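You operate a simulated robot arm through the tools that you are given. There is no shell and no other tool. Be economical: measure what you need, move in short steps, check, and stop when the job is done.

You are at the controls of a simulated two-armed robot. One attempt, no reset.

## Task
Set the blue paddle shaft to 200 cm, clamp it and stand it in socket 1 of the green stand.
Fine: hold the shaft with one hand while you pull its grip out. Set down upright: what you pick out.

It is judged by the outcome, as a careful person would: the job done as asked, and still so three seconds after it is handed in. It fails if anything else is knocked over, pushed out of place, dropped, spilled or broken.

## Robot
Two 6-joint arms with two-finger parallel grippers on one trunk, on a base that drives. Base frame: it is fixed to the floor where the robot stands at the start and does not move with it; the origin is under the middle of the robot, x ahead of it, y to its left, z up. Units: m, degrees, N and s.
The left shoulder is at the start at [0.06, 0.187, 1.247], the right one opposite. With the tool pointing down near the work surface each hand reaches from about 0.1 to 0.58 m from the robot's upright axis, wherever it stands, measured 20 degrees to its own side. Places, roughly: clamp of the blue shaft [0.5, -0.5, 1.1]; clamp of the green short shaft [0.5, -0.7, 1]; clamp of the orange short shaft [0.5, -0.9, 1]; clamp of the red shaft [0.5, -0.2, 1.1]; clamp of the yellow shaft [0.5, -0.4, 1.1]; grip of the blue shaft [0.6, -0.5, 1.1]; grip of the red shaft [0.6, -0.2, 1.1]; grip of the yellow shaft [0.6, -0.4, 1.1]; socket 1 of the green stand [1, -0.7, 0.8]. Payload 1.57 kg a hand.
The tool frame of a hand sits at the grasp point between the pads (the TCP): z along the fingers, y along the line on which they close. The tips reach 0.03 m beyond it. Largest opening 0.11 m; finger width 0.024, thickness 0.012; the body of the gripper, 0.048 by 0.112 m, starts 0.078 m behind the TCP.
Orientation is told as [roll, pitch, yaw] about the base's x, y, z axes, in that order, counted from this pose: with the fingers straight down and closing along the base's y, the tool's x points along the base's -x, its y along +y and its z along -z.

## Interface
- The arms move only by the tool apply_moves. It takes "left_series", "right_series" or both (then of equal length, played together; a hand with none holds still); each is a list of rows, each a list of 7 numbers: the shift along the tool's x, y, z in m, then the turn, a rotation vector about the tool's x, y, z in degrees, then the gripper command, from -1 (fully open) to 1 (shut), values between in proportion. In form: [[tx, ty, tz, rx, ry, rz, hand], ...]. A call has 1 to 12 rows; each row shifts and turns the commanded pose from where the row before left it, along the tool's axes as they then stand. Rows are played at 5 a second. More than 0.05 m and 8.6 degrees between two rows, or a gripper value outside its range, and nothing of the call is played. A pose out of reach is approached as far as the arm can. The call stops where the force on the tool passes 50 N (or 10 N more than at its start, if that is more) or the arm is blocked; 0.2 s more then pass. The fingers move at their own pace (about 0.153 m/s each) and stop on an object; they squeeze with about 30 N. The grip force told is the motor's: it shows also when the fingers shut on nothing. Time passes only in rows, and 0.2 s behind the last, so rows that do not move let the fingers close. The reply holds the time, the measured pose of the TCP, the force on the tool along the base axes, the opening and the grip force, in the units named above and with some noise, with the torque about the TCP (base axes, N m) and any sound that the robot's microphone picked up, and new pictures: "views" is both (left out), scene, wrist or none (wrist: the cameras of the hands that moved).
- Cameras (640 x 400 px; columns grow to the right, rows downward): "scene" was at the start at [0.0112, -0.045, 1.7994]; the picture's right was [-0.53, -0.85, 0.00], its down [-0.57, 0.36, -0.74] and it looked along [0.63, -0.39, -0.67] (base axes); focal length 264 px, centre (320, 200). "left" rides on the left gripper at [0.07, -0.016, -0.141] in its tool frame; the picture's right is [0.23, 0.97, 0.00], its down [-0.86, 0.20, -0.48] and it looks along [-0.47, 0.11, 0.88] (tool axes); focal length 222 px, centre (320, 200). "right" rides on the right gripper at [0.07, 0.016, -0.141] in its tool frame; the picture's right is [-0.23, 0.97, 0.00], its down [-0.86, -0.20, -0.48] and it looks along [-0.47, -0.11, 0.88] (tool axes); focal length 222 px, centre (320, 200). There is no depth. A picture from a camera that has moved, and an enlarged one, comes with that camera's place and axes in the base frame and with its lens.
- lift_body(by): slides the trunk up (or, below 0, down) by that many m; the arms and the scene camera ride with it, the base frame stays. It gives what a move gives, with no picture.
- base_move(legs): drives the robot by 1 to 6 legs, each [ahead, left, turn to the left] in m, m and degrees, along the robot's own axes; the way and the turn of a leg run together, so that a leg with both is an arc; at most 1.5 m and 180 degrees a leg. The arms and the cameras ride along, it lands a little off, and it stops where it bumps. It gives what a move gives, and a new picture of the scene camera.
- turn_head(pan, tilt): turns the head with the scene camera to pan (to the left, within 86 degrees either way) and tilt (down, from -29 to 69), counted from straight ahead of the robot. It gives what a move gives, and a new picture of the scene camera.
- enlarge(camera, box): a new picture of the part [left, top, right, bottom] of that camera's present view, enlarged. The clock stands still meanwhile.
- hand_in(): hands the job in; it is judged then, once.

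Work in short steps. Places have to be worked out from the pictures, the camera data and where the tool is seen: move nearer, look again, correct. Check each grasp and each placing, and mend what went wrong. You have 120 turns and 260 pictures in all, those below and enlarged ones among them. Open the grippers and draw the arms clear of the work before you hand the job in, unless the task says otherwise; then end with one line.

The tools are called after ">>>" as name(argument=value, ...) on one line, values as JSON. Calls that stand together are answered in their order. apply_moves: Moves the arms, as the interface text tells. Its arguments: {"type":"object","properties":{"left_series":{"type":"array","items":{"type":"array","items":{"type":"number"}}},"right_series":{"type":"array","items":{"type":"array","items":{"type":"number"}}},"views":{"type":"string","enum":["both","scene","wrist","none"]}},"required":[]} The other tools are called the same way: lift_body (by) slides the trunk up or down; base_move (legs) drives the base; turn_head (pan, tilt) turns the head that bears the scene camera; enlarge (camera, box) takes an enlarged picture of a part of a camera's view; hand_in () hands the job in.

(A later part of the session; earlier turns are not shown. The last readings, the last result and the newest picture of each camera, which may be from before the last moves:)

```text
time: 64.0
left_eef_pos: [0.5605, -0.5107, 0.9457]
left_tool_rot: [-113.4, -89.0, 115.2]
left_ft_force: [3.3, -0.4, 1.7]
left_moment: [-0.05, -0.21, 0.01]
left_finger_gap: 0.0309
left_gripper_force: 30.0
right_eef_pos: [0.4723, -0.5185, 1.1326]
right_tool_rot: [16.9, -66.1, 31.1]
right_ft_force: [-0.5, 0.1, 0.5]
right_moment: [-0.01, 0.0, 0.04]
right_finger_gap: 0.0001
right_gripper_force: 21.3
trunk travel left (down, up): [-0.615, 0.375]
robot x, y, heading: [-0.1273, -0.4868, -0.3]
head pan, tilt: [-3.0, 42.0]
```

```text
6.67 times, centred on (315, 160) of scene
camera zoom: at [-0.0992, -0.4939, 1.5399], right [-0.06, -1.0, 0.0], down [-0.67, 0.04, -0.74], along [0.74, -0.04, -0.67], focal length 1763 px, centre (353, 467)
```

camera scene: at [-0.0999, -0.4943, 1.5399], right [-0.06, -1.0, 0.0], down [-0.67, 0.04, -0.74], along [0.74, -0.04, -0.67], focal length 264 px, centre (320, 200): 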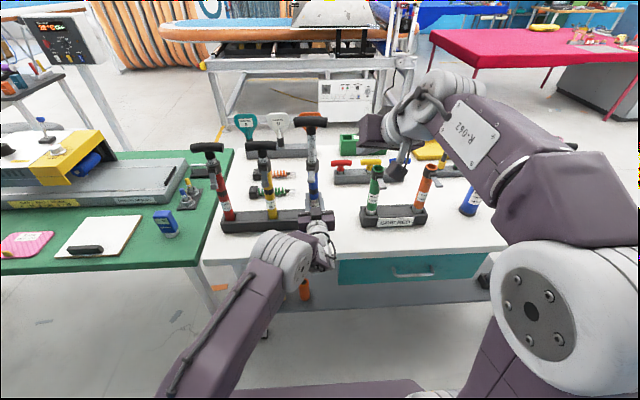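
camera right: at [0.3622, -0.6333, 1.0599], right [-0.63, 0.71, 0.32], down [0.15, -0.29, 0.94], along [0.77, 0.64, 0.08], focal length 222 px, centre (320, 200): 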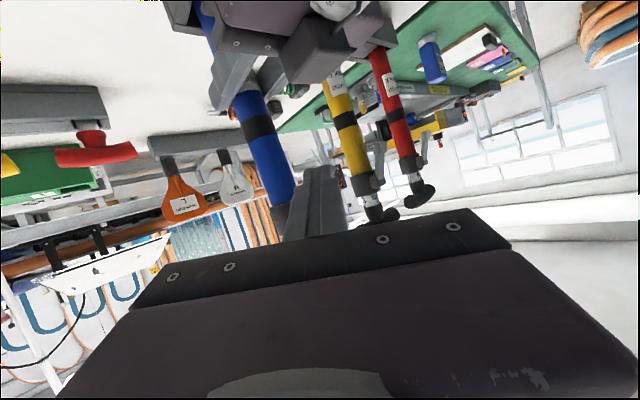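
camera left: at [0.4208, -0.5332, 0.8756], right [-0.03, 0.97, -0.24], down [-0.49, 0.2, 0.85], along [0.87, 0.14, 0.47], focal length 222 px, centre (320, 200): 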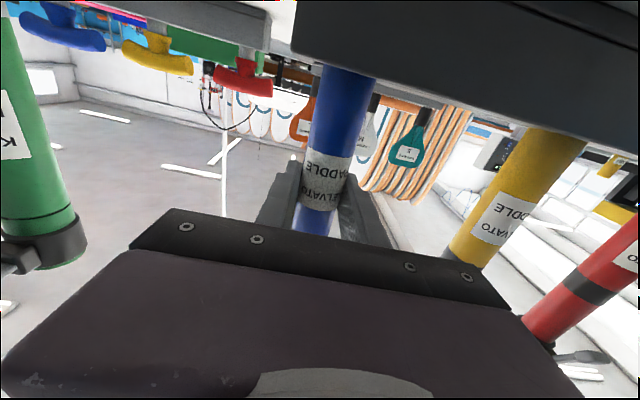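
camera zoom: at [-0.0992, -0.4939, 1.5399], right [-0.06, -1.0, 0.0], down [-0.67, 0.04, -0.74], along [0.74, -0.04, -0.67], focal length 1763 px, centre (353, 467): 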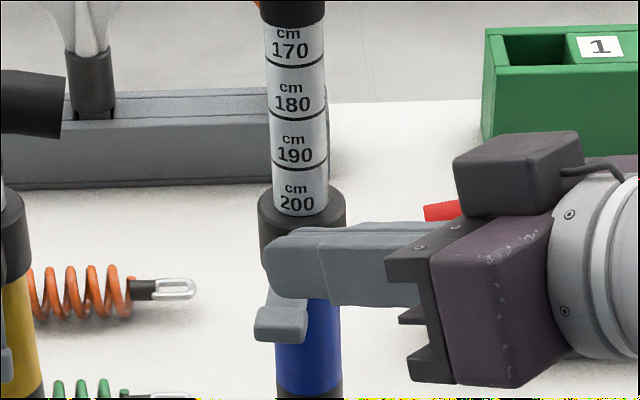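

The fingers are right above the lip. I press down and then forward along the arc.

>>> apply_moves(right_series=[[0.0138, -0.0018, 0.0058, 0, 0, 0, 1], [0.0137, -0.0017, 0.0057, 0, 0, 0, 1], [0.0097, -0.0069, 0.0074, 0, 0, 0, 1], [0.0097, -0.0068, 0.0073, 0, 0, 0, 1]], views="none")

>>> enlarge(camera="right", box=[200, 60, 380, 220])

>>> enlarge(camera="scene", box=[285, 130, 345, 190])

```text
time: 65.0
left_eef_pos: [0.5606, -0.5126, 0.9466]
left_tool_rot: [-114.7, -89.0, 116.5]
left_ft_force: [3.2, -0.8, 0.4]
left_moment: [-0.07, -0.28, 0.01]
left_finger_gap: 0.0308
left_gripper_force: 29.9
right_eef_pos: [0.4804, -0.5222, 1.0747]
right_tool_rot: [17.1, -66.3, 31.2]
right_ft_force: [0.3, 0.5, 1.0]
right_moment: [-0.02, 0.01, -0.01]
right_finger_gap: 0.0
right_gripper_force: 21.7
trunk travel left (down, up): [-0.615, 0.375]
robot x, y, heading: [-0.1219, -0.491, -0.2]
head pan, tilt: [-3.0, 42.0]
```

```text
2.50 times, centred on (290, 140) of right
camera zoom: at [0.3621, -0.6254, 1.0673], right [-0.63, 0.71, 0.32], down [0.15, -0.29, 0.94], along [0.76, 0.64, 0.08], focal length 555 px, centre (395, 350)
```

zoom: 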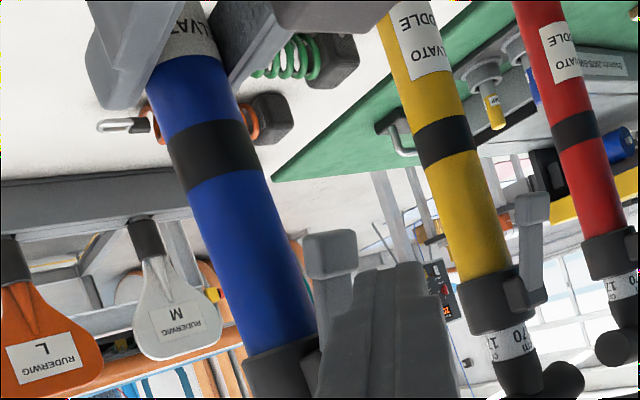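

```text
6.67 times, centred on (315, 160) of scene
camera zoom: at [-0.0992, -0.4944, 1.5399], right [-0.06, -1.0, 0.0], down [-0.67, 0.04, -0.74], along [0.74, -0.04, -0.67], focal length 1763 px, centre (353, 467)
```

zoom: 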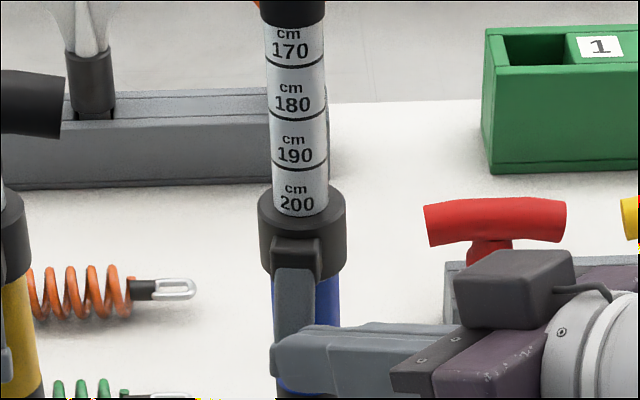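

The lever now hangs parallel to the tube, as on the yellow shaft: it has snapped shut. I withdraw the right hand to the right and check.

>>> apply_moves(right_series=[[0, 0, -0.04, 0, 0, 0, 1], [0, 0, -0.04, 0, 0, 0, 1], [-0.03, -0.02, -0.02, 0, 0, 0, 1], [-0.03, -0.02, -0.02, 0, 0, 0, 1], [-0.03, -0.02, 0, 0, 0, 0, 0.5]], views="wrist")

>>> enlarge(camera="scene", box=[255, 110, 375, 230])

>>> enlarge(camera="right", box=[200, 40, 400, 220])

```text
time: 66.2
left_eef_pos: [0.5611, -0.5107, 0.9451]
left_tool_rot: [-113.9, -89.0, 115.6]
left_ft_force: [3.7, 1.1, 1.1]
left_moment: [0.06, -0.23, 0.0]
left_finger_gap: 0.0309
left_gripper_force: 30.4
right_eef_pos: [0.4857, -0.5806, 1.182]
right_tool_rot: [16.3, -66.3, 31.1]
right_ft_force: [0.3, 0.0, 0.7]
right_moment: [-0.01, 0.02, 0.01]
right_finger_gap: 0.0275
right_gripper_force: 0.0
right hand out of reach, approached as far as the arm can: row 3, 4, 5
trunk travel left (down, up): [-0.615, 0.375]
robot x, y, heading: [-0.1232, -0.4895, 0.1]
head pan, tilt: [-3.0, 42.0]
camera right: at [0.3653, -0.6823, 1.1741], right [-0.62, 0.72, 0.32], down [0.15, -0.29, 0.94], along [0.77, 0.63, 0.08], focal length 222 px, centre (320, 200)
```

right: 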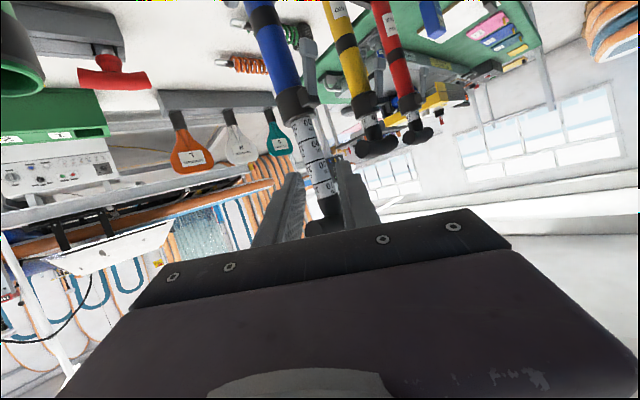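

```text
3.33 times, centred on (315, 170) of scene
camera zoom: at [-0.0993, -0.494, 1.5399], right [-0.06, -1.0, 0.0], down [-0.67, 0.04, -0.74], along [0.74, -0.04, -0.67], focal length 882 px, centre (337, 300)
```

zoom: 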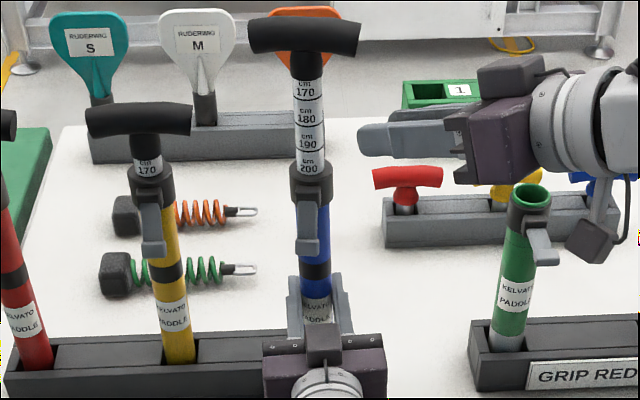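

```text
2.22 times, centred on (300, 130) of right
camera zoom: at [0.3653, -0.6823, 1.1741], right [-0.62, 0.72, 0.32], down [0.15, -0.29, 0.94], along [0.77, 0.63, 0.08], focal length 494 px, centre (364, 356)
```

zoom: 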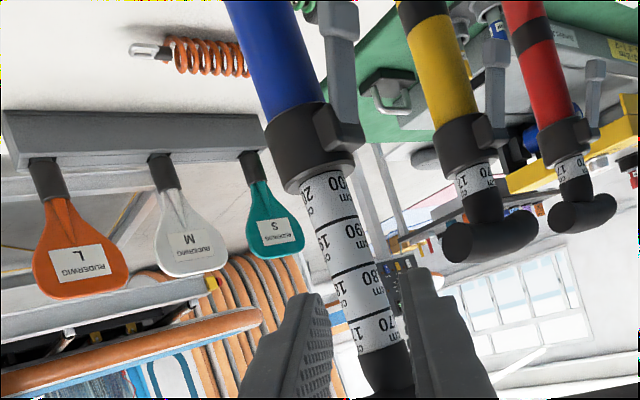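

It is clamped at 200 with the lever shut like the others. The left hand still holds the tube, so I lift the trunk to draw the shaft out of the rack.

>>> lift_body(by=0.04)

>>> enlarge(camera="scene", box=[255, 110, 375, 230])

```text
time: 67.1
left_eef_pos: [0.5609, -0.5113, 0.9857]
left_tool_rot: [-112.3, -89.0, 114.0]
left_ft_force: [0.4, -0.3, -1.8]
left_moment: [-0.01, 0.02, 0.03]
left_finger_gap: 0.0308
left_gripper_force: 30.3
right_eef_pos: [0.4852, -0.5813, 1.2215]
right_tool_rot: [16.5, -66.2, 30.9]
right_ft_force: [0.2, -0.4, 0.3]
right_moment: [-0.04, -0.02, 0.01]
right_finger_gap: 0.0276
right_gripper_force: 0.0
trunk travel left (down, up): [-0.655, 0.335]
robot x, y, heading: [-0.1212, -0.4898, -0.3]
head pan, tilt: [-3.0, 42.0]
```

```text
3.33 times, centred on (315, 170) of scene
camera zoom: at [-0.0992, -0.4944, 1.5799], right [-0.06, -1.0, 0.0], down [-0.67, 0.04, -0.74], along [0.74, -0.04, -0.67], focal length 882 px, centre (337, 300)
```

zoom: 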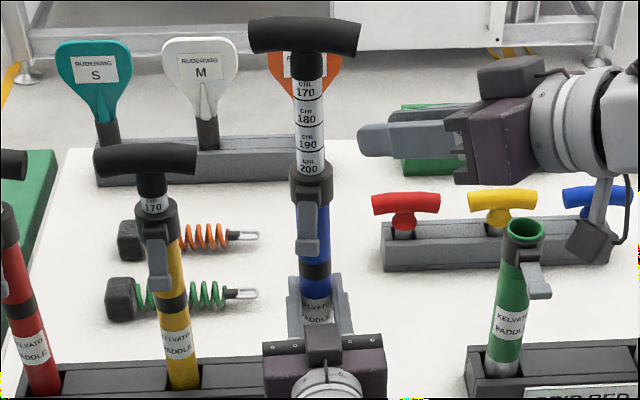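

The shaft lifts cleanly, at about 2 N. I raise it well clear and back off.

>>> lift_body(by=0.12)

>>> base_move(legs=[[-0.35, 0, 0]])

>>> turn_head(pan=-60, tilt=30)

```text
time: 68.6
left_eef_pos: [0.5609, -0.5109, 1.1047]
left_tool_rot: [-113.2, -88.9, 114.9]
left_ft_force: [0.1, 0.7, -2.1]
left_moment: [-0.01, 0.01, 0.0]
left_finger_gap: 0.0309
left_gripper_force: 30.5
right_eef_pos: [0.4859, -0.5811, 1.3425]
right_tool_rot: [16.4, -66.4, 31.1]
right_ft_force: [-1.0, 0.3, 0.1]
right_moment: [0.03, 0.01, 0.04]
right_finger_gap: 0.0273
right_gripper_force: 0.0
trunk travel left (down, up): [-0.775, 0.215]
robot x, y, heading: [-0.1238, -0.4864, -0.4]
head pan, tilt: [-3.0, 42.0]
```

```text
time: 70.6
left_eef_pos: [0.2603, -0.5036, 1.1076]
left_tool_rot: [-123.3, -88.9, 125.3]
left_ft_force: [-1.4, 0.0, -1.4]
left_moment: [-0.03, 0.02, 0.0]
left_finger_gap: 0.0306
left_gripper_force: 30.2
right_eef_pos: [0.1839, -0.5726, 1.3449]
right_tool_rot: [15.9, -66.6, 31.7]
right_ft_force: [0.0, -0.4, 0.3]
right_moment: [-0.01, -0.02, -0.06]
right_finger_gap: 0.0275
right_gripper_force: 0.1
trunk travel left (down, up): [-0.775, 0.215]
robot x, y, heading: [-0.4206, -0.4839, -0.2]
head pan, tilt: [-3.0, 42.0]
stopped in leg 1: the robot was blocked; the commanded pose is now the measured one
camera scene: at [-0.4027, -0.4905, 1.7001], right [-0.05, -1.0, 0.0], down [-0.66, 0.03, -0.75], along [0.75, -0.04, -0.67], focal length 264 px, centre (320, 200)
```

scene: 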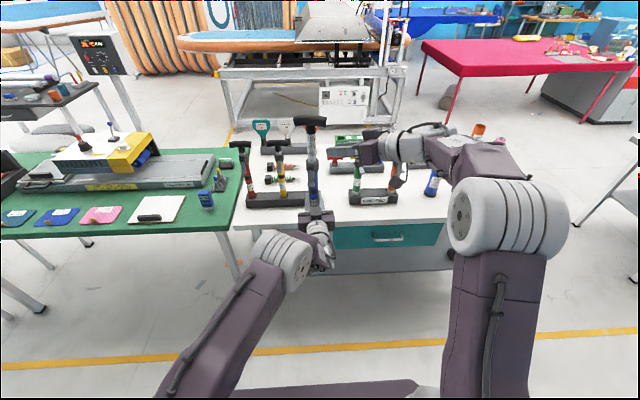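

```text
time: 71.9
left_eef_pos: [0.2665, -0.5019, 1.1059]
left_tool_rot: [-110.6, -88.9, 112.8]
left_ft_force: [0.2, -0.1, -1.9]
left_moment: [0.0, -0.01, 0.02]
left_finger_gap: 0.0311
left_gripper_force: 30.1
right_eef_pos: [0.1902, -0.5718, 1.3421]
right_tool_rot: [16.5, -66.3, 31.4]
right_ft_force: [-0.1, -0.2, -0.1]
right_moment: [0.0, 0.01, -0.01]
right_finger_gap: 0.0275
right_gripper_force: 0.3
trunk travel left (down, up): [-0.775, 0.215]
robot x, y, heading: [-0.4174, -0.4812, 0.1]
head pan, tilt: [-60.0, 30.0]
camera scene: at [-0.4324, -0.5637, 1.7182], right [-0.87, -0.5, 0.0], down [-0.25, 0.43, -0.87], along [0.43, -0.75, -0.5], focal length 264 px, centre (320, 200)
```

scene: 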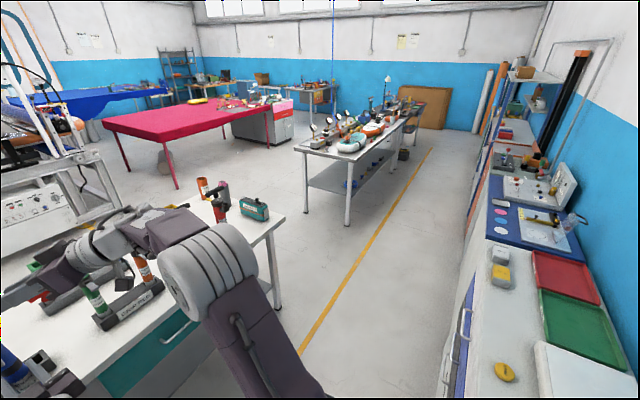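

The way round is clear on the right: the white table ends at y of about -1.56, the next table starts at about -2.75, and the floor behind is free. I drive to the right first.

>>> base_move(legs=[[0.09, 0, 0], [0, -1.2, 0], [0, -0.48, 0]])

>>> turn_head(pan=0, tilt=30)

```text
time: 81.1
left_eef_pos: [0.3396, -2.1748, 1.1057]
left_tool_rot: [-110.7, -89.0, 111.8]
left_ft_force: [-0.4, -0.3, -1.5]
left_moment: [-0.01, 0.02, 0.01]
left_finger_gap: 0.0307
left_gripper_force: 30.0
right_eef_pos: [0.2638, -2.2424, 1.3433]
right_tool_rot: [16.2, -66.4, 30.7]
right_ft_force: [-0.7, -0.1, 0.7]
right_moment: [0.01, -0.02, 0.03]
right_finger_gap: 0.0276
right_gripper_force: 0.0
trunk travel left (down, up): [-0.775, 0.215]
robot x, y, heading: [-0.3493, -2.1469, -0.5]
head pan, tilt: [-60.0, 30.0]
camera scene: at [-0.3596, -2.2241, 1.7183], right [-0.87, -0.49, 0.0], down [-0.24, 0.44, -0.87], along [0.42, -0.76, -0.5], focal length 264 px, centre (320, 200)
```

scene: 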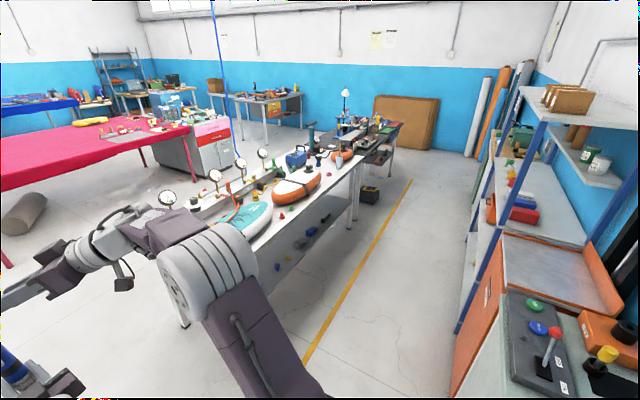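

```text
time: 82.4
left_eef_pos: [0.3404, -2.1754, 1.1059]
left_tool_rot: [-111.6, -89.0, 112.8]
left_ft_force: [0.0, 1.0, -2.2]
left_moment: [-0.05, 0.0, -0.01]
left_finger_gap: 0.0308
left_gripper_force: 29.4
right_eef_pos: [0.2625, -2.2444, 1.3419]
right_tool_rot: [16.4, -66.4, 30.5]
right_ft_force: [-0.2, -1.1, 0.0]
right_moment: [0.01, -0.03, 0.01]
right_finger_gap: 0.0275
right_gripper_force: 0.1
trunk travel left (down, up): [-0.775, 0.215]
robot x, y, heading: [-0.3432, -2.1472, -0.9]
head pan, tilt: [0.0, 30.0]
camera scene: at [-0.3132, -2.1481, 1.7182], right [-0.02, -1.0, 0.0], down [-0.5, 0.01, -0.87], along [0.87, -0.01, -0.5], focal length 264 px, centre (320, 200)
```

scene: 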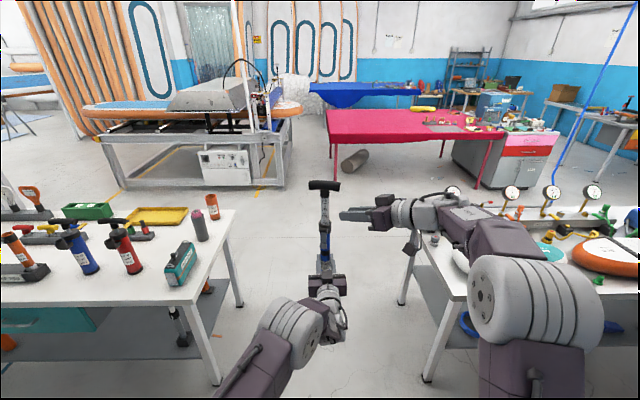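

The corridor is about 1.2 m wide and I am centred in it. I drive ahead to x of about 1.72.

>>> base_move(legs=[[0, 0, 0.9], [1.0, 0, 0], [1.06, 0, 0]])

```text
time: 92.9
left_eef_pos: [2.3859, -2.1957, 1.1065]
left_tool_rot: [-112.4, -89.0, 113.1]
left_ft_force: [-0.2, -0.6, -2.4]
left_moment: [0.0, 0.0, 0.02]
left_finger_gap: 0.0309
left_gripper_force: 29.9
right_eef_pos: [2.3096, -2.2632, 1.3421]
right_tool_rot: [16.2, -66.3, 30.1]
right_ft_force: [0.3, -0.1, -0.6]
right_moment: [-0.01, -0.01, 0.02]
right_finger_gap: 0.0275
right_gripper_force: 0.0
trunk travel left (down, up): [-0.775, 0.215]
robot x, y, heading: [1.6999, -2.1605, -1.1]
head pan, tilt: [0.0, 30.0]
camera scene: at [1.7334, -2.1632, 1.7182], right [-0.02, -1.0, 0.0], down [-0.5, 0.01, -0.87], along [0.87, -0.02, -0.5], focal length 264 px, centre (320, 200)
```

scene: 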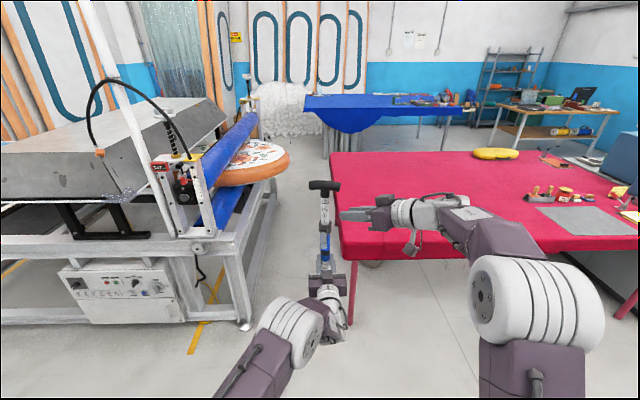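

The machine's front is at x of about 2.9 and the red table at about 2.8, so there is room. I turn left 91 degrees to face +y.

>>> base_move(legs=[[0, 0, 91]])

```text
time: 97.2
left_eef_pos: [1.7041, -1.4762, 1.1064]
left_tool_rot: [-110.9, -89.0, -155.5]
left_ft_force: [-0.1, -0.6, -2.0]
left_moment: [0.01, -0.02, -0.01]
left_finger_gap: 0.0307
left_gripper_force: 30.1
right_eef_pos: [1.7761, -1.5494, 1.343]
right_tool_rot: [16.4, -66.4, 122.7]
right_ft_force: [0.1, -0.3, -0.5]
right_moment: [0.01, 0.01, 0.0]
right_finger_gap: 0.0275
right_gripper_force: 0.1
trunk travel left (down, up): [-0.775, 0.215]
robot x, y, heading: [1.7073, -2.1613, 91.2]
head pan, tilt: [0.0, 30.0]
camera scene: at [1.7025, -2.1314, 1.7182], right [1.0, 0.02, 0.0], down [0.01, -0.5, -0.87], along [-0.02, 0.87, -0.5], focal length 264 px, centre (320, 200)
```

scene: 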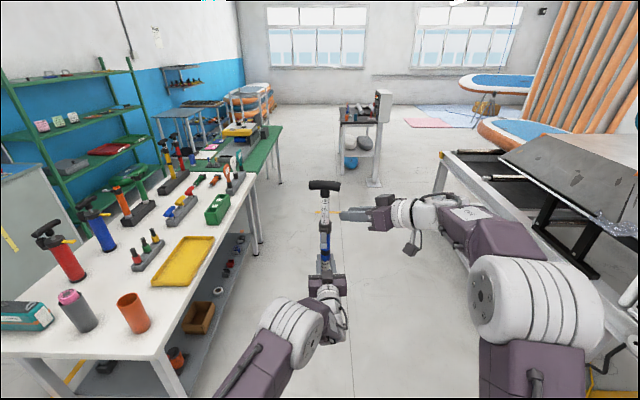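

The lane between the table and the machine is clear. I shift right to x of about 2.1, drive up to y of about -0.71, and turn left to face the table.

>>> base_move(legs=[[0, 0, -1.2], [0, -0.38, 0], [1.45, 0, 0], [0, 0, 90]])

>>> turn_head(pan=0, tilt=42)

```text
time: 110.7
left_eef_pos: [1.3715, -0.6645, 1.106]
left_tool_rot: [-110.8, -89.0, -66.3]
left_ft_force: [-0.6, 0.3, -1.7]
left_moment: [-0.01, 0.01, -0.02]
left_finger_gap: 0.0308
left_gripper_force: 29.9
right_eef_pos: [1.4447, -0.5941, 1.341]
right_tool_rot: [16.4, -66.3, -147.9]
right_ft_force: [0.3, 0.5, -0.4]
right_moment: [-0.01, -0.02, 0.0]
right_finger_gap: 0.0275
right_gripper_force: 0.0
trunk travel left (down, up): [-0.775, 0.215]
robot x, y, heading: [2.0552, -0.6727, -179.2]
head pan, tilt: [0.0, 30.0]
camera scene: at [2.0255, -0.674, 1.7182], right [-0.01, 1.0, 0.0], down [0.5, 0.01, -0.87], along [-0.87, -0.01, -0.5], focal length 264 px, centre (320, 200)
```

scene: 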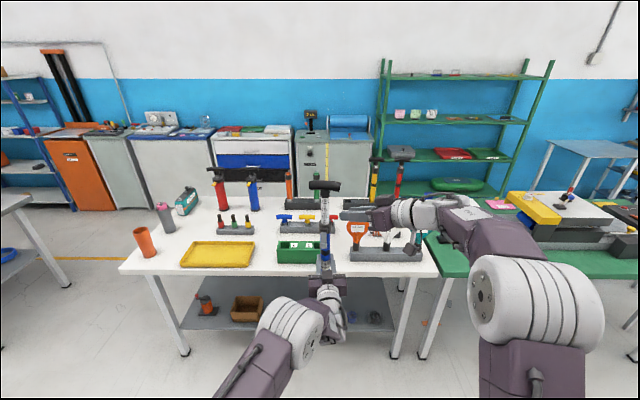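

```text
time: 111.5
left_eef_pos: [1.3714, -0.6651, 1.1048]
left_tool_rot: [-109.7, -89.0, -67.4]
left_ft_force: [0.4, 0.4, -1.6]
left_moment: [0.0, -0.02, -0.03]
left_finger_gap: 0.0307
left_gripper_force: 30.2
right_eef_pos: [1.4449, -0.5929, 1.3422]
right_tool_rot: [16.4, -66.3, -147.8]
right_ft_force: [-0.2, -0.3, -0.6]
right_moment: [-0.03, -0.01, 0.01]
right_finger_gap: 0.0275
right_gripper_force: 0.1
trunk travel left (down, up): [-0.775, 0.215]
robot x, y, heading: [2.0549, -0.6809, -179.3]
head pan, tilt: [0.0, 42.0]
camera scene: at [2.0323, -0.6742, 1.6999], right [-0.01, 1.0, 0.0], down [0.67, 0.01, -0.74], along [-0.74, -0.01, -0.67], focal length 264 px, centre (320, 200)
```

scene: 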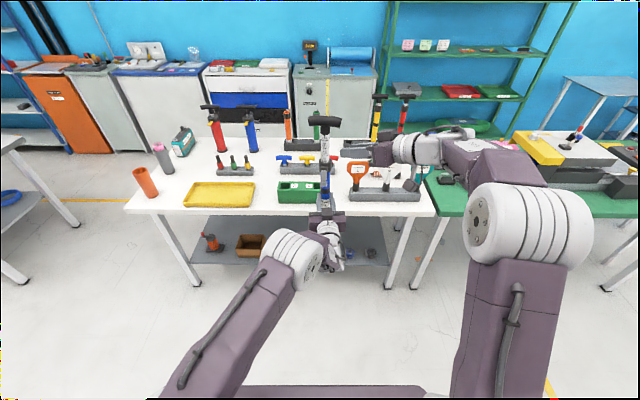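

I now face the stand from behind. I enlarge to locate socket 1, which from this side is the right-hand one.

>>> enlarge(camera="scene", box=[260, 140, 360, 240])

>>> enlarge(camera="right", box=[0, 0, 640, 400])

```text
4.00 times, centred on (310, 190) of scene
camera zoom: at [2.0323, -0.6742, 1.6999], right [-0.01, 1.0, 0.0], down [0.67, 0.01, -0.74], along [-0.74, -0.01, -0.67], focal length 1058 px, centre (360, 240)
```

zoom: 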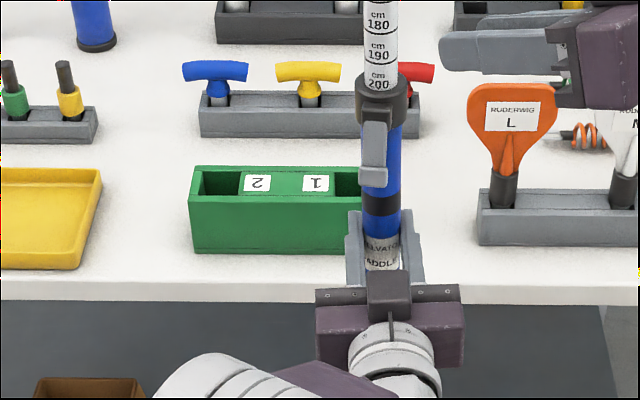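

```text
1.00 times, centred on (320, 200) of right
camera zoom: at [1.5661, -0.49, 1.3338], right [0.63, -0.71, 0.32], down [-0.15, 0.29, 0.94], along [-0.76, -0.65, 0.08], focal length 222 px, centre (320, 200)
```

zoom: 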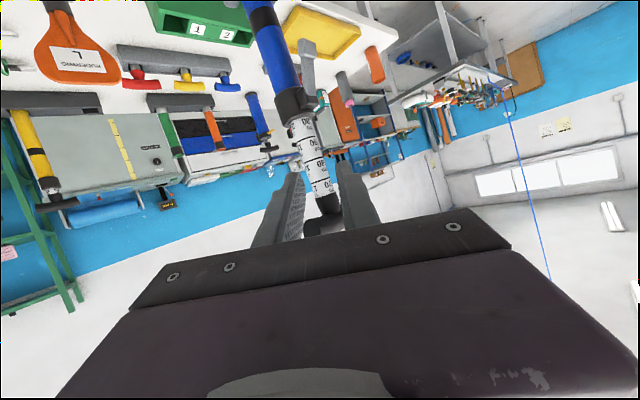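

Two views agree: socket 1 is at about (1.05, -0.692), its top at z of about 0.91. The shaft is at (1.37, -0.665), so I close in most of the way and correct sideways.

>>> base_move(legs=[[0, 0.027, -0.7], [0.24, 0, 0]])

>>> enlarge(camera="scene", box=[260, 170, 380, 290])

```text
time: 113.7
left_eef_pos: [1.1316, -0.6823, 1.1051]
left_tool_rot: [-113.2, -88.9, -64.6]
left_ft_force: [0.6, 0.4, -2.3]
left_moment: [0.06, 0.03, 0.07]
left_finger_gap: 0.0308
left_gripper_force: 30.3
right_eef_pos: [1.2073, -0.6128, 1.3426]
right_tool_rot: [16.1, -66.3, -148.4]
right_ft_force: [-0.4, -0.2, 0.0]
right_moment: [0.0, 0.01, -0.01]
right_finger_gap: 0.0275
right_gripper_force: 0.0
trunk travel left (down, up): [-0.775, 0.215]
robot x, y, heading: [1.8161, -0.6975, -179.9]
head pan, tilt: [0.0, 42.0]
camera scene: at [1.7937, -0.7013, 1.6999], right [0.0, 1.0, 0.0], down [0.67, 0.0, -0.74], along [-0.74, 0.0, -0.67], focal length 264 px, centre (320, 200)
```

scene: 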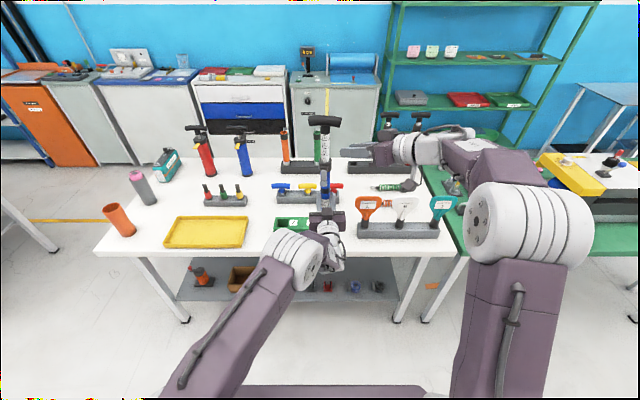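

```text
3.33 times, centred on (320, 230) of scene
camera zoom: at [1.7937, -0.7013, 1.6999], right [0.0, 1.0, 0.0], down [0.67, 0.0, -0.74], along [-0.74, 0.0, -0.67], focal length 882 px, centre (320, 100)
```

zoom: 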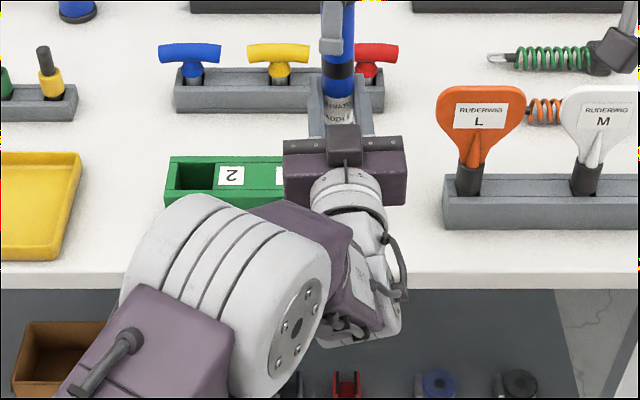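

The hand blocks the head's view, so I use the right wrist camera. I back the right hand off a little and pitch it downwards to see the socket and the shaft's lower end.

>>> apply_moves(right_series=[[0, -0.02, -0.03, 0, 0, 0, 0.5], [0, -0.02, -0.02, 0, 8, 0, 0.5], [0, 0, 0, 0, 8, 0, 0.5], [0, 0, 0, 0, 8, 0, 0.5], [0, 0, 0, 0, 8, 0, 0.5]], views="wrist")

```text
time: 114.9
left_eef_pos: [1.1293, -0.6828, 1.1047]
left_tool_rot: [-108.8, -89.0, -69.0]
left_ft_force: [-0.3, -0.1, -1.2]
left_moment: [0.05, -0.01, -0.04]
left_finger_gap: 0.031
left_gripper_force: 29.9
right_eef_pos: [1.2633, -0.6483, 1.2532]
right_tool_rot: [7.2, -35.4, -138.1]
right_ft_force: [-0.2, -0.1, -0.5]
right_moment: [0.02, 0.01, -0.01]
right_finger_gap: 0.0275
right_gripper_force: 0.1
right hand out of reach, approached as far as the arm can: row 1, 2, 3, 4, 5
trunk travel left (down, up): [-0.775, 0.215]
robot x, y, heading: [1.8146, -0.6982, -180.0]
head pan, tilt: [0.0, 42.0]
camera right: at [1.3666, -0.5542, 1.3287], right [0.56, -0.8, 0.23], down [-0.5, -0.1, 0.86], along [-0.66, -0.6, -0.45], focal length 222 px, centre (320, 200)
```

right: 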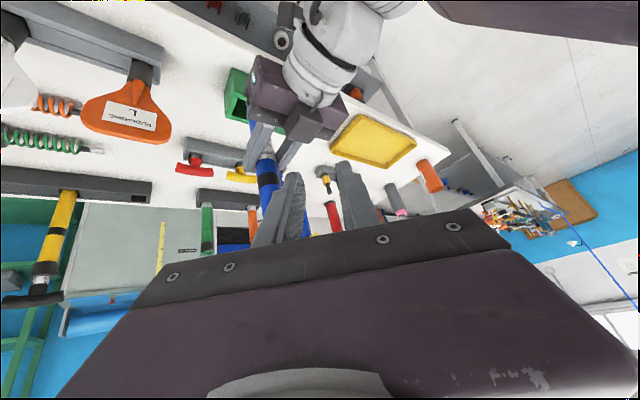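

Socket 1's opening shows next to the left hand. I enlarge to measure it.

>>> enlarge(camera="right", box=[200, 50, 340, 190])

```text
2.86 times, centred on (270, 120) of right
camera zoom: at [1.3666, -0.5542, 1.3287], right [0.56, -0.8, 0.23], down [-0.5, -0.1, 0.86], along [-0.66, -0.6, -0.45], focal length 635 px, centre (463, 429)
```

zoom: 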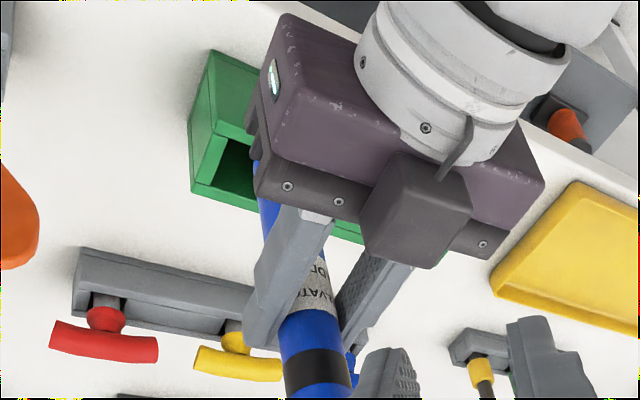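

My estimates put the socket centre at (1.05, -0.692). I drive 7.5 cm closer and 9 mm left, then check with both cameras.

>>> base_move(legs=[[0.077, 0.009, 0]])

>>> enlarge(camera="right", box=[200, 50, 340, 190])

>>> enlarge(camera="left", box=[0, 0, 640, 400])

```text
time: 115.9
left_eef_pos: [1.0575, -0.6902, 1.1069]
left_tool_rot: [-119.1, -88.9, -58.9]
left_ft_force: [0.9, 0.0, -1.5]
left_moment: [0.01, -0.06, 0.0]
left_finger_gap: 0.0309
left_gripper_force: 29.8
right_eef_pos: [1.189, -0.6565, 1.2543]
right_tool_rot: [7.0, -35.7, -138.1]
right_ft_force: [0.5, 0.7, -0.1]
right_moment: [0.02, 0.0, 0.0]
right_finger_gap: 0.0275
right_gripper_force: 0.1
trunk travel left (down, up): [-0.775, 0.215]
robot x, y, heading: [1.7364, -0.7084, -180.3]
head pan, tilt: [0.0, 42.0]
camera scene: at [1.7198, -0.7095, 1.7], right [0.0, 1.0, 0.0], down [0.67, 0.0, -0.74], along [-0.74, 0.0, -0.67], focal length 264 px, centre (320, 200)
```

scene: 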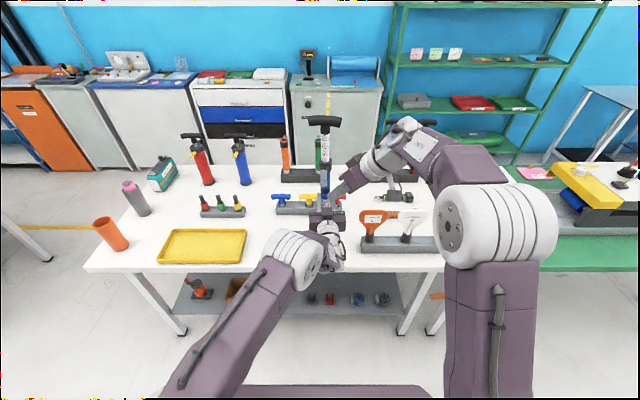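

```text
2.86 times, centred on (270, 120) of right
camera zoom: at [1.2935, -0.5618, 1.3302], right [0.56, -0.8, 0.23], down [-0.49, -0.1, 0.86], along [-0.67, -0.6, -0.45], focal length 635 px, centre (463, 429)
```

zoom: 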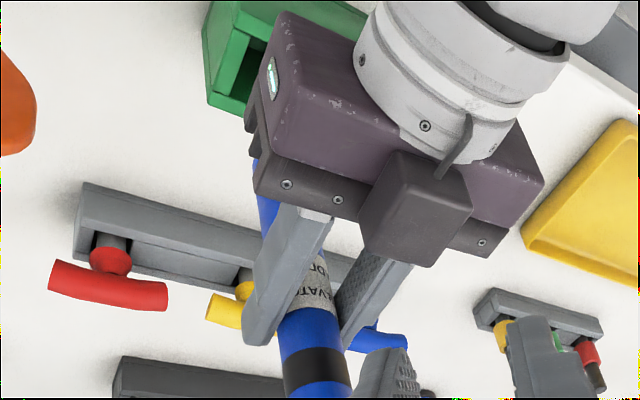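

```text
1.00 times, centred on (320, 200) of left
camera zoom: at [1.197, -0.6684, 1.0362], right [0.03, -0.97, -0.24], down [0.49, -0.2, 0.85], along [-0.87, -0.15, 0.47], focal length 222 px, centre (320, 200)
```

zoom: 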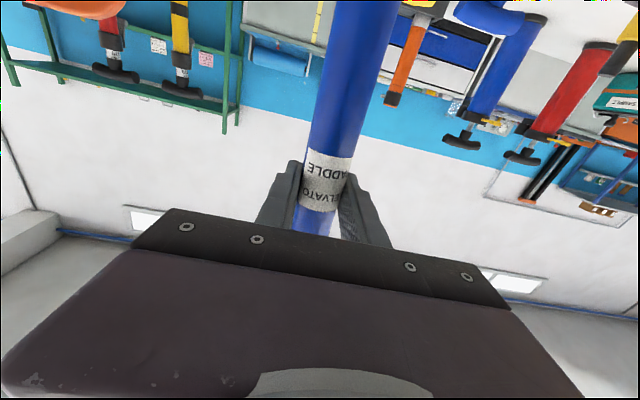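

From the left camera the tube sits about 1 cm behind the TCP, at x of about 1.066 and vertical. I go 1.5 cm further ahead and lower the shaft to just above the stand for a check.

>>> base_move(legs=[[0.015, 0.004, 0.3]])

>>> lift_body(by=-0.075)

>>> enlarge(camera="right", box=[200, 20, 340, 160])

>>> enlarge(camera="left", box=[240, 0, 440, 200])

```text
time: 116.7
left_eef_pos: [1.0407, -0.6977, 1.1061]
left_tool_rot: [-117.3, -89.0, -60.4]
left_ft_force: [1.2, 0.8, -1.4]
left_moment: [-0.01, 0.01, 0.03]
left_finger_gap: 0.0308
left_gripper_force: 29.5
right_eef_pos: [1.1727, -0.6619, 1.2548]
right_tool_rot: [7.1, -35.6, -137.8]
right_ft_force: [1.2, 0.5, -0.3]
right_moment: [-0.04, 0.01, -0.01]
right_finger_gap: 0.0276
right_gripper_force: 0.0
trunk travel left (down, up): [-0.775, 0.215]
robot x, y, heading: [1.725, -0.7127, -179.7]
head pan, tilt: [0.0, 42.0]
camera scene: at [1.7034, -0.7126, 1.7], right [-0.01, 1.0, 0.0], down [0.67, 0.0, -0.74], along [-0.74, 0.0, -0.67], focal length 264 px, centre (320, 200)
```

scene: 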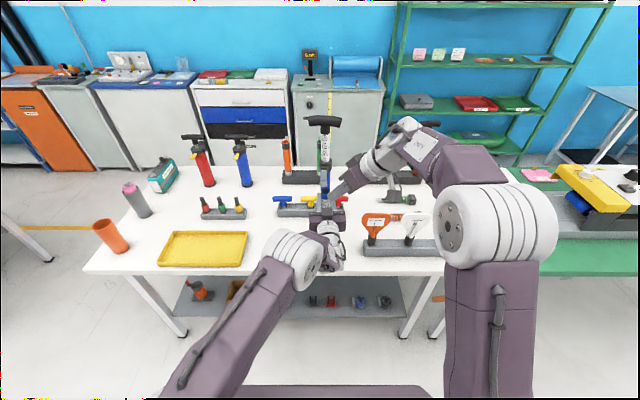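

```text
time: 117.8
left_eef_pos: [1.0396, -0.6982, 1.0297]
left_tool_rot: [-111.2, -89.0, -66.4]
left_ft_force: [-0.1, 0.1, -2.1]
left_moment: [-0.01, -0.02, 0.0]
left_finger_gap: 0.0309
left_gripper_force: 29.8
right_eef_pos: [1.1714, -0.6623, 1.1787]
right_tool_rot: [7.2, -35.4, -137.8]
right_ft_force: [-0.6, 0.0, -0.3]
right_moment: [-0.01, 0.01, -0.01]
right_finger_gap: 0.0277
right_gripper_force: 0.1
trunk travel left (down, up): [-0.7, 0.29]
robot x, y, heading: [1.7195, -0.7179, -179.9]
head pan, tilt: [0.0, 42.0]
```

```text
2.86 times, centred on (270, 90) of right
camera zoom: at [1.2747, -0.5683, 1.2541], right [0.56, -0.79, 0.23], down [-0.5, -0.1, 0.86], along [-0.66, -0.6, -0.45], focal length 635 px, centre (463, 514)
```

zoom: 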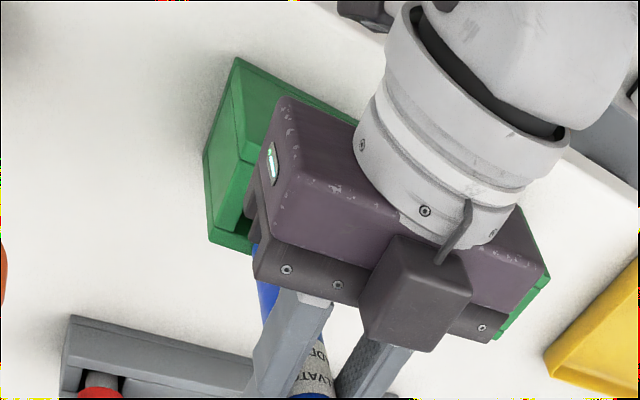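

```text
2.00 times, centred on (340, 100) of left
camera zoom: at [1.1796, -0.6752, 0.9598], right [0.04, -0.97, -0.24], down [0.49, -0.19, 0.85], along [-0.87, -0.15, 0.47], focal length 444 px, centre (280, 400)
```

zoom: 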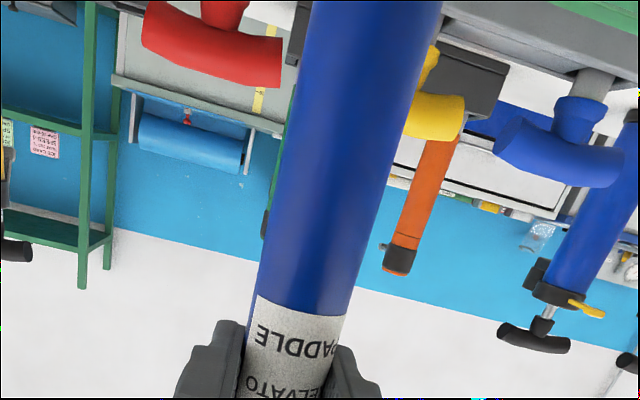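

The stand spans x from 1.025 to 1.09, with socket centre at about (1.057, -0.694). The tube is at about (1.046, -0.693), so I draw the left hand back 1 cm and start to lower, watching the forces.

>>> apply_moves(left_series=[[0, 0, -0.005, 0, 0, 0, 1], [0, 0, -0.005, 0, 0, 0, 1]], views="none")

>>> lift_body(by=-0.03)

>>> enlarge(camera="left", box=[240, 0, 440, 200])

>>> enlarge(camera="right", box=[200, 20, 340, 160])

```text
time: 118.4
left_eef_pos: [1.049, -0.6987, 1.0315]
left_tool_rot: [-109.7, -89.0, -68.0]
left_ft_force: [0.1, 0.6, -3.0]
left_moment: [-0.02, 0.02, -0.01]
left_finger_gap: 0.0311
left_gripper_force: 30.3
right_eef_pos: [1.1707, -0.6624, 1.1789]
right_tool_rot: [7.2, -35.6, -137.9]
right_ft_force: [0.3, 0.4, -0.3]
right_moment: [0.0, 0.01, -0.03]
right_finger_gap: 0.0275
right_gripper_force: 0.0
trunk travel left (down, up): [-0.7, 0.29]
robot x, y, heading: [1.7211, -0.7133, -179.7]
head pan, tilt: [0.0, 42.0]
```

```text
time: 119.2
left_eef_pos: [1.0528, -0.6975, 1.0056]
left_tool_rot: [-130.3, -88.7, -47.3]
left_ft_force: [4.5, 0.6, 22.1]
left_moment: [-0.19, 0.25, 0.01]
left_finger_gap: 0.0312
left_gripper_force: 30.5
right_eef_pos: [1.1743, -0.6638, 1.151]
right_tool_rot: [7.1, -35.7, -137.9]
right_ft_force: [-0.9, -1.0, -1.3]
right_moment: [-0.01, -0.01, -0.04]
right_finger_gap: 0.0275
right_gripper_force: 0.1
trunk travel left (down, up): [-0.67, 0.32]
robot x, y, heading: [1.7265, -0.711, -179.9]
head pan, tilt: [0.0, 42.0]
```

```text
2.00 times, centred on (340, 100) of left
camera zoom: at [1.1916, -0.6746, 0.9336], right [0.04, -0.97, -0.24], down [0.5, -0.19, 0.84], along [-0.87, -0.15, 0.48], focal length 444 px, centre (280, 400)
```

zoom: 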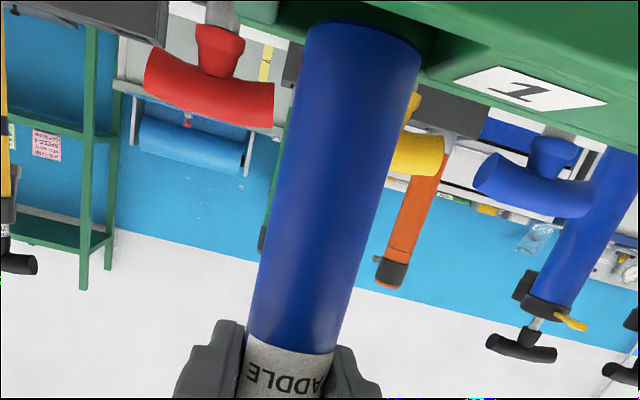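

```text
2.86 times, centred on (270, 90) of right
camera zoom: at [1.2786, -0.5686, 1.2258], right [0.56, -0.79, 0.23], down [-0.49, -0.1, 0.86], along [-0.66, -0.6, -0.45], focal length 635 px, centre (463, 514)
```

zoom: 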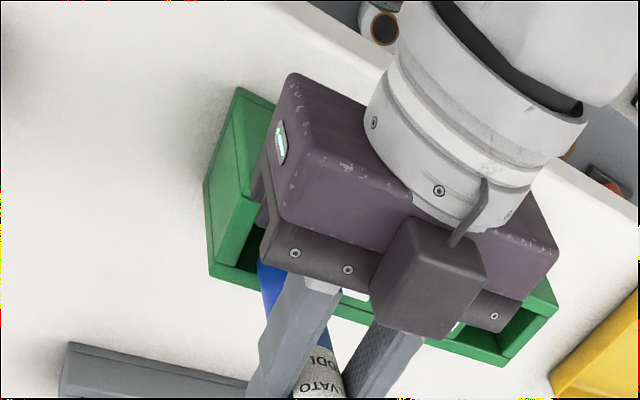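

The tube touches the near rim (22 N) and has slid about 1 cm up in the grip. In y it is well centred, but it is about 6 mm too far towards me. I raise slightly and move it forward.

>>> lift_body(by=0.015)

>>> apply_moves(left_series=[[0, 0, 0.004, 0, 0, 0, 1], [0, 0, 0.003, 0, 0, 0, 1]], views="none")

>>> enlarge(camera="left", box=[240, 0, 440, 200])

```text
time: 119.8
left_eef_pos: [1.0503, -0.6973, 1.014]
left_tool_rot: [-97.9, -89.1, -79.8]
left_ft_force: [-0.3, 0.3, -1.7]
left_moment: [0.01, 0.0, 0.01]
left_finger_gap: 0.0307
left_gripper_force: 29.6
right_eef_pos: [1.1717, -0.6625, 1.1622]
right_tool_rot: [7.2, -35.4, -137.9]
right_ft_force: [-0.1, -0.2, -0.2]
right_moment: [-0.02, 0.03, -0.03]
right_finger_gap: 0.0275
right_gripper_force: 0.1
trunk travel left (down, up): [-0.685, 0.305]
robot x, y, heading: [1.7241, -0.7129, -179.7]
head pan, tilt: [0.0, 42.0]
```

```text
time: 120.4
left_eef_pos: [1.0429, -0.6987, 1.0152]
left_tool_rot: [-108.4, -89.0, -69.1]
left_ft_force: [-0.4, -0.4, -1.5]
left_moment: [0.0, 0.06, -0.01]
left_finger_gap: 0.0309
left_gripper_force: 30.0
right_eef_pos: [1.1699, -0.6617, 1.1632]
right_tool_rot: [7.3, -35.5, -137.9]
right_ft_force: [1.2, 0.0, -0.7]
right_moment: [0.02, 0.0, 0.03]
right_finger_gap: 0.0276
right_gripper_force: 0.1
trunk travel left (down, up): [-0.685, 0.305]
robot x, y, heading: [1.7226, -0.7112, -179.7]
head pan, tilt: [0.0, 42.0]
```

```text
2.00 times, centred on (340, 100) of left
camera zoom: at [1.1825, -0.6749, 0.9447], right [0.04, -0.97, -0.24], down [0.49, -0.19, 0.85], along [-0.87, -0.15, 0.47], focal length 444 px, centre (280, 400)
```

zoom: 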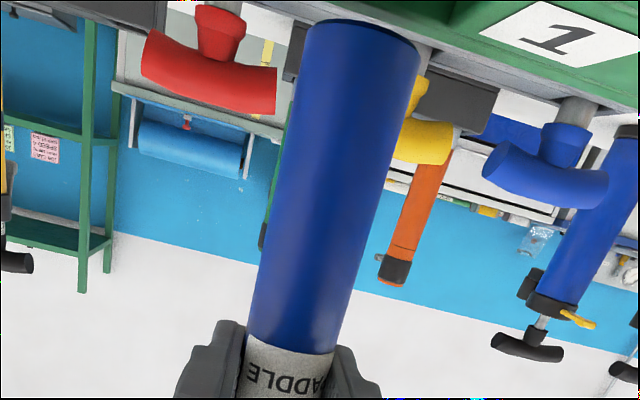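

The tube's end now looks nearer the middle. I lower again and read the force.

>>> lift_body(by=-0.025)

>>> enlarge(camera="left", box=[240, 0, 440, 200])

```text
time: 121.1
left_eef_pos: [1.0447, -0.6972, 0.9966]
left_tool_rot: [-133.7, -88.6, -44.0]
left_ft_force: [4.2, 1.2, 24.3]
left_moment: [-0.25, 0.14, 0.04]
left_finger_gap: 0.0313
left_gripper_force: 30.6
right_eef_pos: [1.1736, -0.664, 1.1406]
right_tool_rot: [7.0, -35.8, -137.8]
right_ft_force: [-0.3, -0.2, -0.3]
right_moment: [0.01, -0.01, 0.0]
right_finger_gap: 0.0278
right_gripper_force: 0.1
trunk travel left (down, up): [-0.66, 0.33]
robot x, y, heading: [1.7245, -0.7133, -179.6]
head pan, tilt: [0.0, 42.0]
```

```text
2.00 times, centred on (340, 100) of left
camera zoom: at [1.1847, -0.6742, 0.9241], right [0.04, -0.97, -0.24], down [0.5, -0.19, 0.84], along [-0.86, -0.15, 0.48], focal length 444 px, centre (280, 400)
```

zoom: 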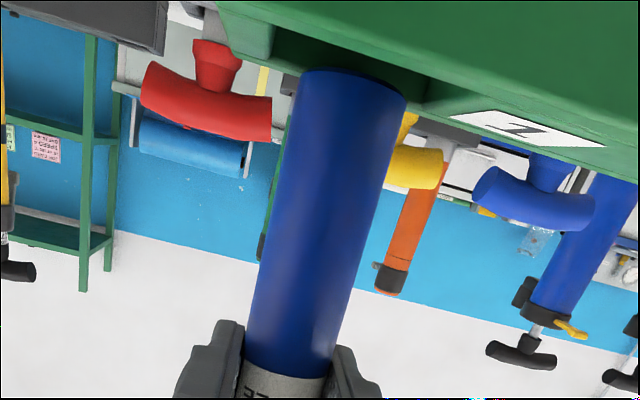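

The reaction (fx > 0) and the free gap on the near side both say the far rim is touched. I raise slightly, go back 13 mm, and look.

>>> lift_body(by=0.012)

>>> apply_moves(left_series=[[0, 0, -0.0065, 0, 0, 0, 1], [0, 0, -0.0065, 0, 0, 0, 1]], views="none")

>>> enlarge(camera="left", box=[240, 0, 440, 200])

>>> enlarge(camera="scene", box=[270, 100, 370, 240])

```text
time: 121.7
left_eef_pos: [1.0427, -0.6987, 1.0002]
left_tool_rot: [-90.6, -89.1, -87.0]
left_ft_force: [-0.5, -0.5, -2.6]
left_moment: [-0.03, 0.02, -0.03]
left_finger_gap: 0.0309
left_gripper_force: 29.7
right_eef_pos: [1.1706, -0.6635, 1.1503]
right_tool_rot: [7.2, -35.5, -137.9]
right_ft_force: [0.4, 0.6, -0.1]
right_moment: [0.0, -0.05, 0.0]
right_finger_gap: 0.0276
right_gripper_force: 0.1
trunk travel left (down, up): [-0.672, 0.318]
robot x, y, heading: [1.727, -0.7115, -180.0]
head pan, tilt: [0.0, 42.0]
```

```text
time: 122.3
left_eef_pos: [1.0553, -0.6983, 1.0029]
left_tool_rot: [-109.5, -89.0, -68.2]
left_ft_force: [0.6, 0.2, -1.9]
left_moment: [-0.01, 0.01, 0.01]
left_finger_gap: 0.0309
left_gripper_force: 30.2
right_eef_pos: [1.1717, -0.6626, 1.1523]
right_tool_rot: [7.3, -35.4, -137.9]
right_ft_force: [0.5, 0.7, -1.1]
right_moment: [0.0, 0.0, 0.01]
right_finger_gap: 0.0276
right_gripper_force: 0.1
trunk travel left (down, up): [-0.672, 0.318]
robot x, y, heading: [1.7202, -0.7147, -179.8]
head pan, tilt: [0.0, 42.0]
```

```text
2.00 times, centred on (340, 100) of left
camera zoom: at [1.1957, -0.6744, 0.932], right [0.04, -0.97, -0.24], down [0.49, -0.19, 0.85], along [-0.87, -0.15, 0.47], focal length 444 px, centre (280, 400)
```

zoom: 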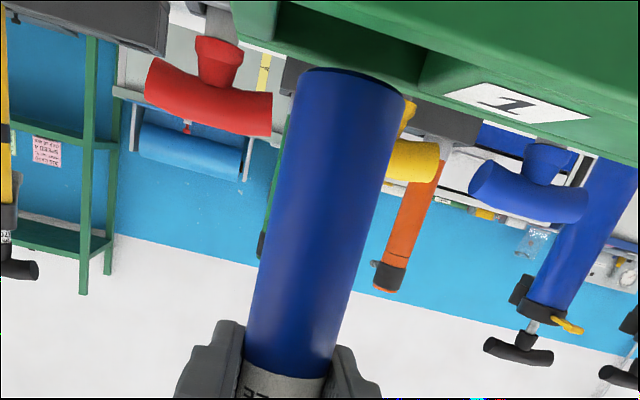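

```text
2.86 times, centred on (320, 170) of scene
camera zoom: at [1.7006, -0.7141, 1.5969], right [-0.01, 1.0, 0.0], down [0.67, 0.0, -0.74], along [-0.74, 0.0, -0.67], focal length 756 px, centre (320, 286)
```

zoom: 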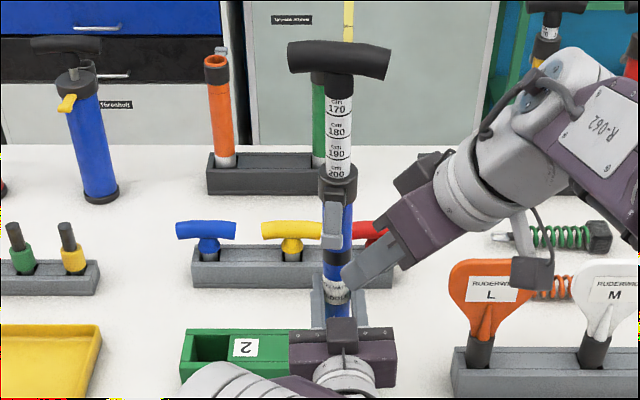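

The hole's near part is clearly visible now. I lower again from this position.

>>> lift_body(by=-0.02)

>>> enlarge(camera="left", box=[240, 0, 440, 200])

```text
time: 123.0
left_eef_pos: [1.0579, -0.696, 0.9898]
left_tool_rot: [-134.4, -88.6, -43.3]
left_ft_force: [6.8, 0.0, 23.2]
left_moment: [-0.24, 0.32, 0.04]
left_finger_gap: 0.031
left_gripper_force: 30.0
right_eef_pos: [1.1756, -0.663, 1.1338]
right_tool_rot: [7.0, -35.7, -137.8]
right_ft_force: [0.0, -0.6, -0.1]
right_moment: [0.02, -0.01, 0.01]
right_finger_gap: 0.0273
right_gripper_force: 0.0
trunk travel left (down, up): [-0.652, 0.338]
robot x, y, heading: [1.7233, -0.7133, -179.5]
head pan, tilt: [0.0, 42.0]
```

```text
2.00 times, centred on (340, 100) of left
camera zoom: at [1.1982, -0.6737, 0.9168], right [0.04, -0.97, -0.24], down [0.5, -0.19, 0.84], along [-0.86, -0.15, 0.48], focal length 444 px, centre (280, 400)
```

zoom: 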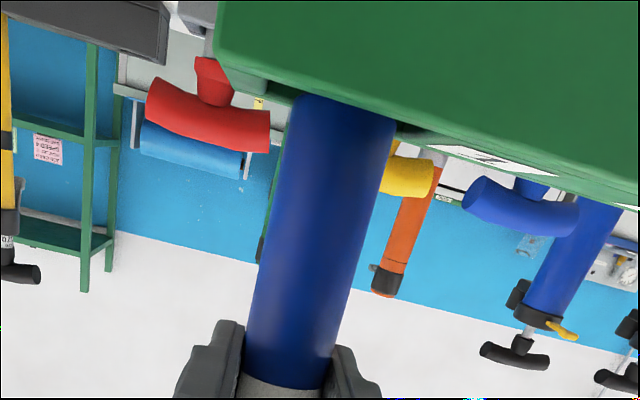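

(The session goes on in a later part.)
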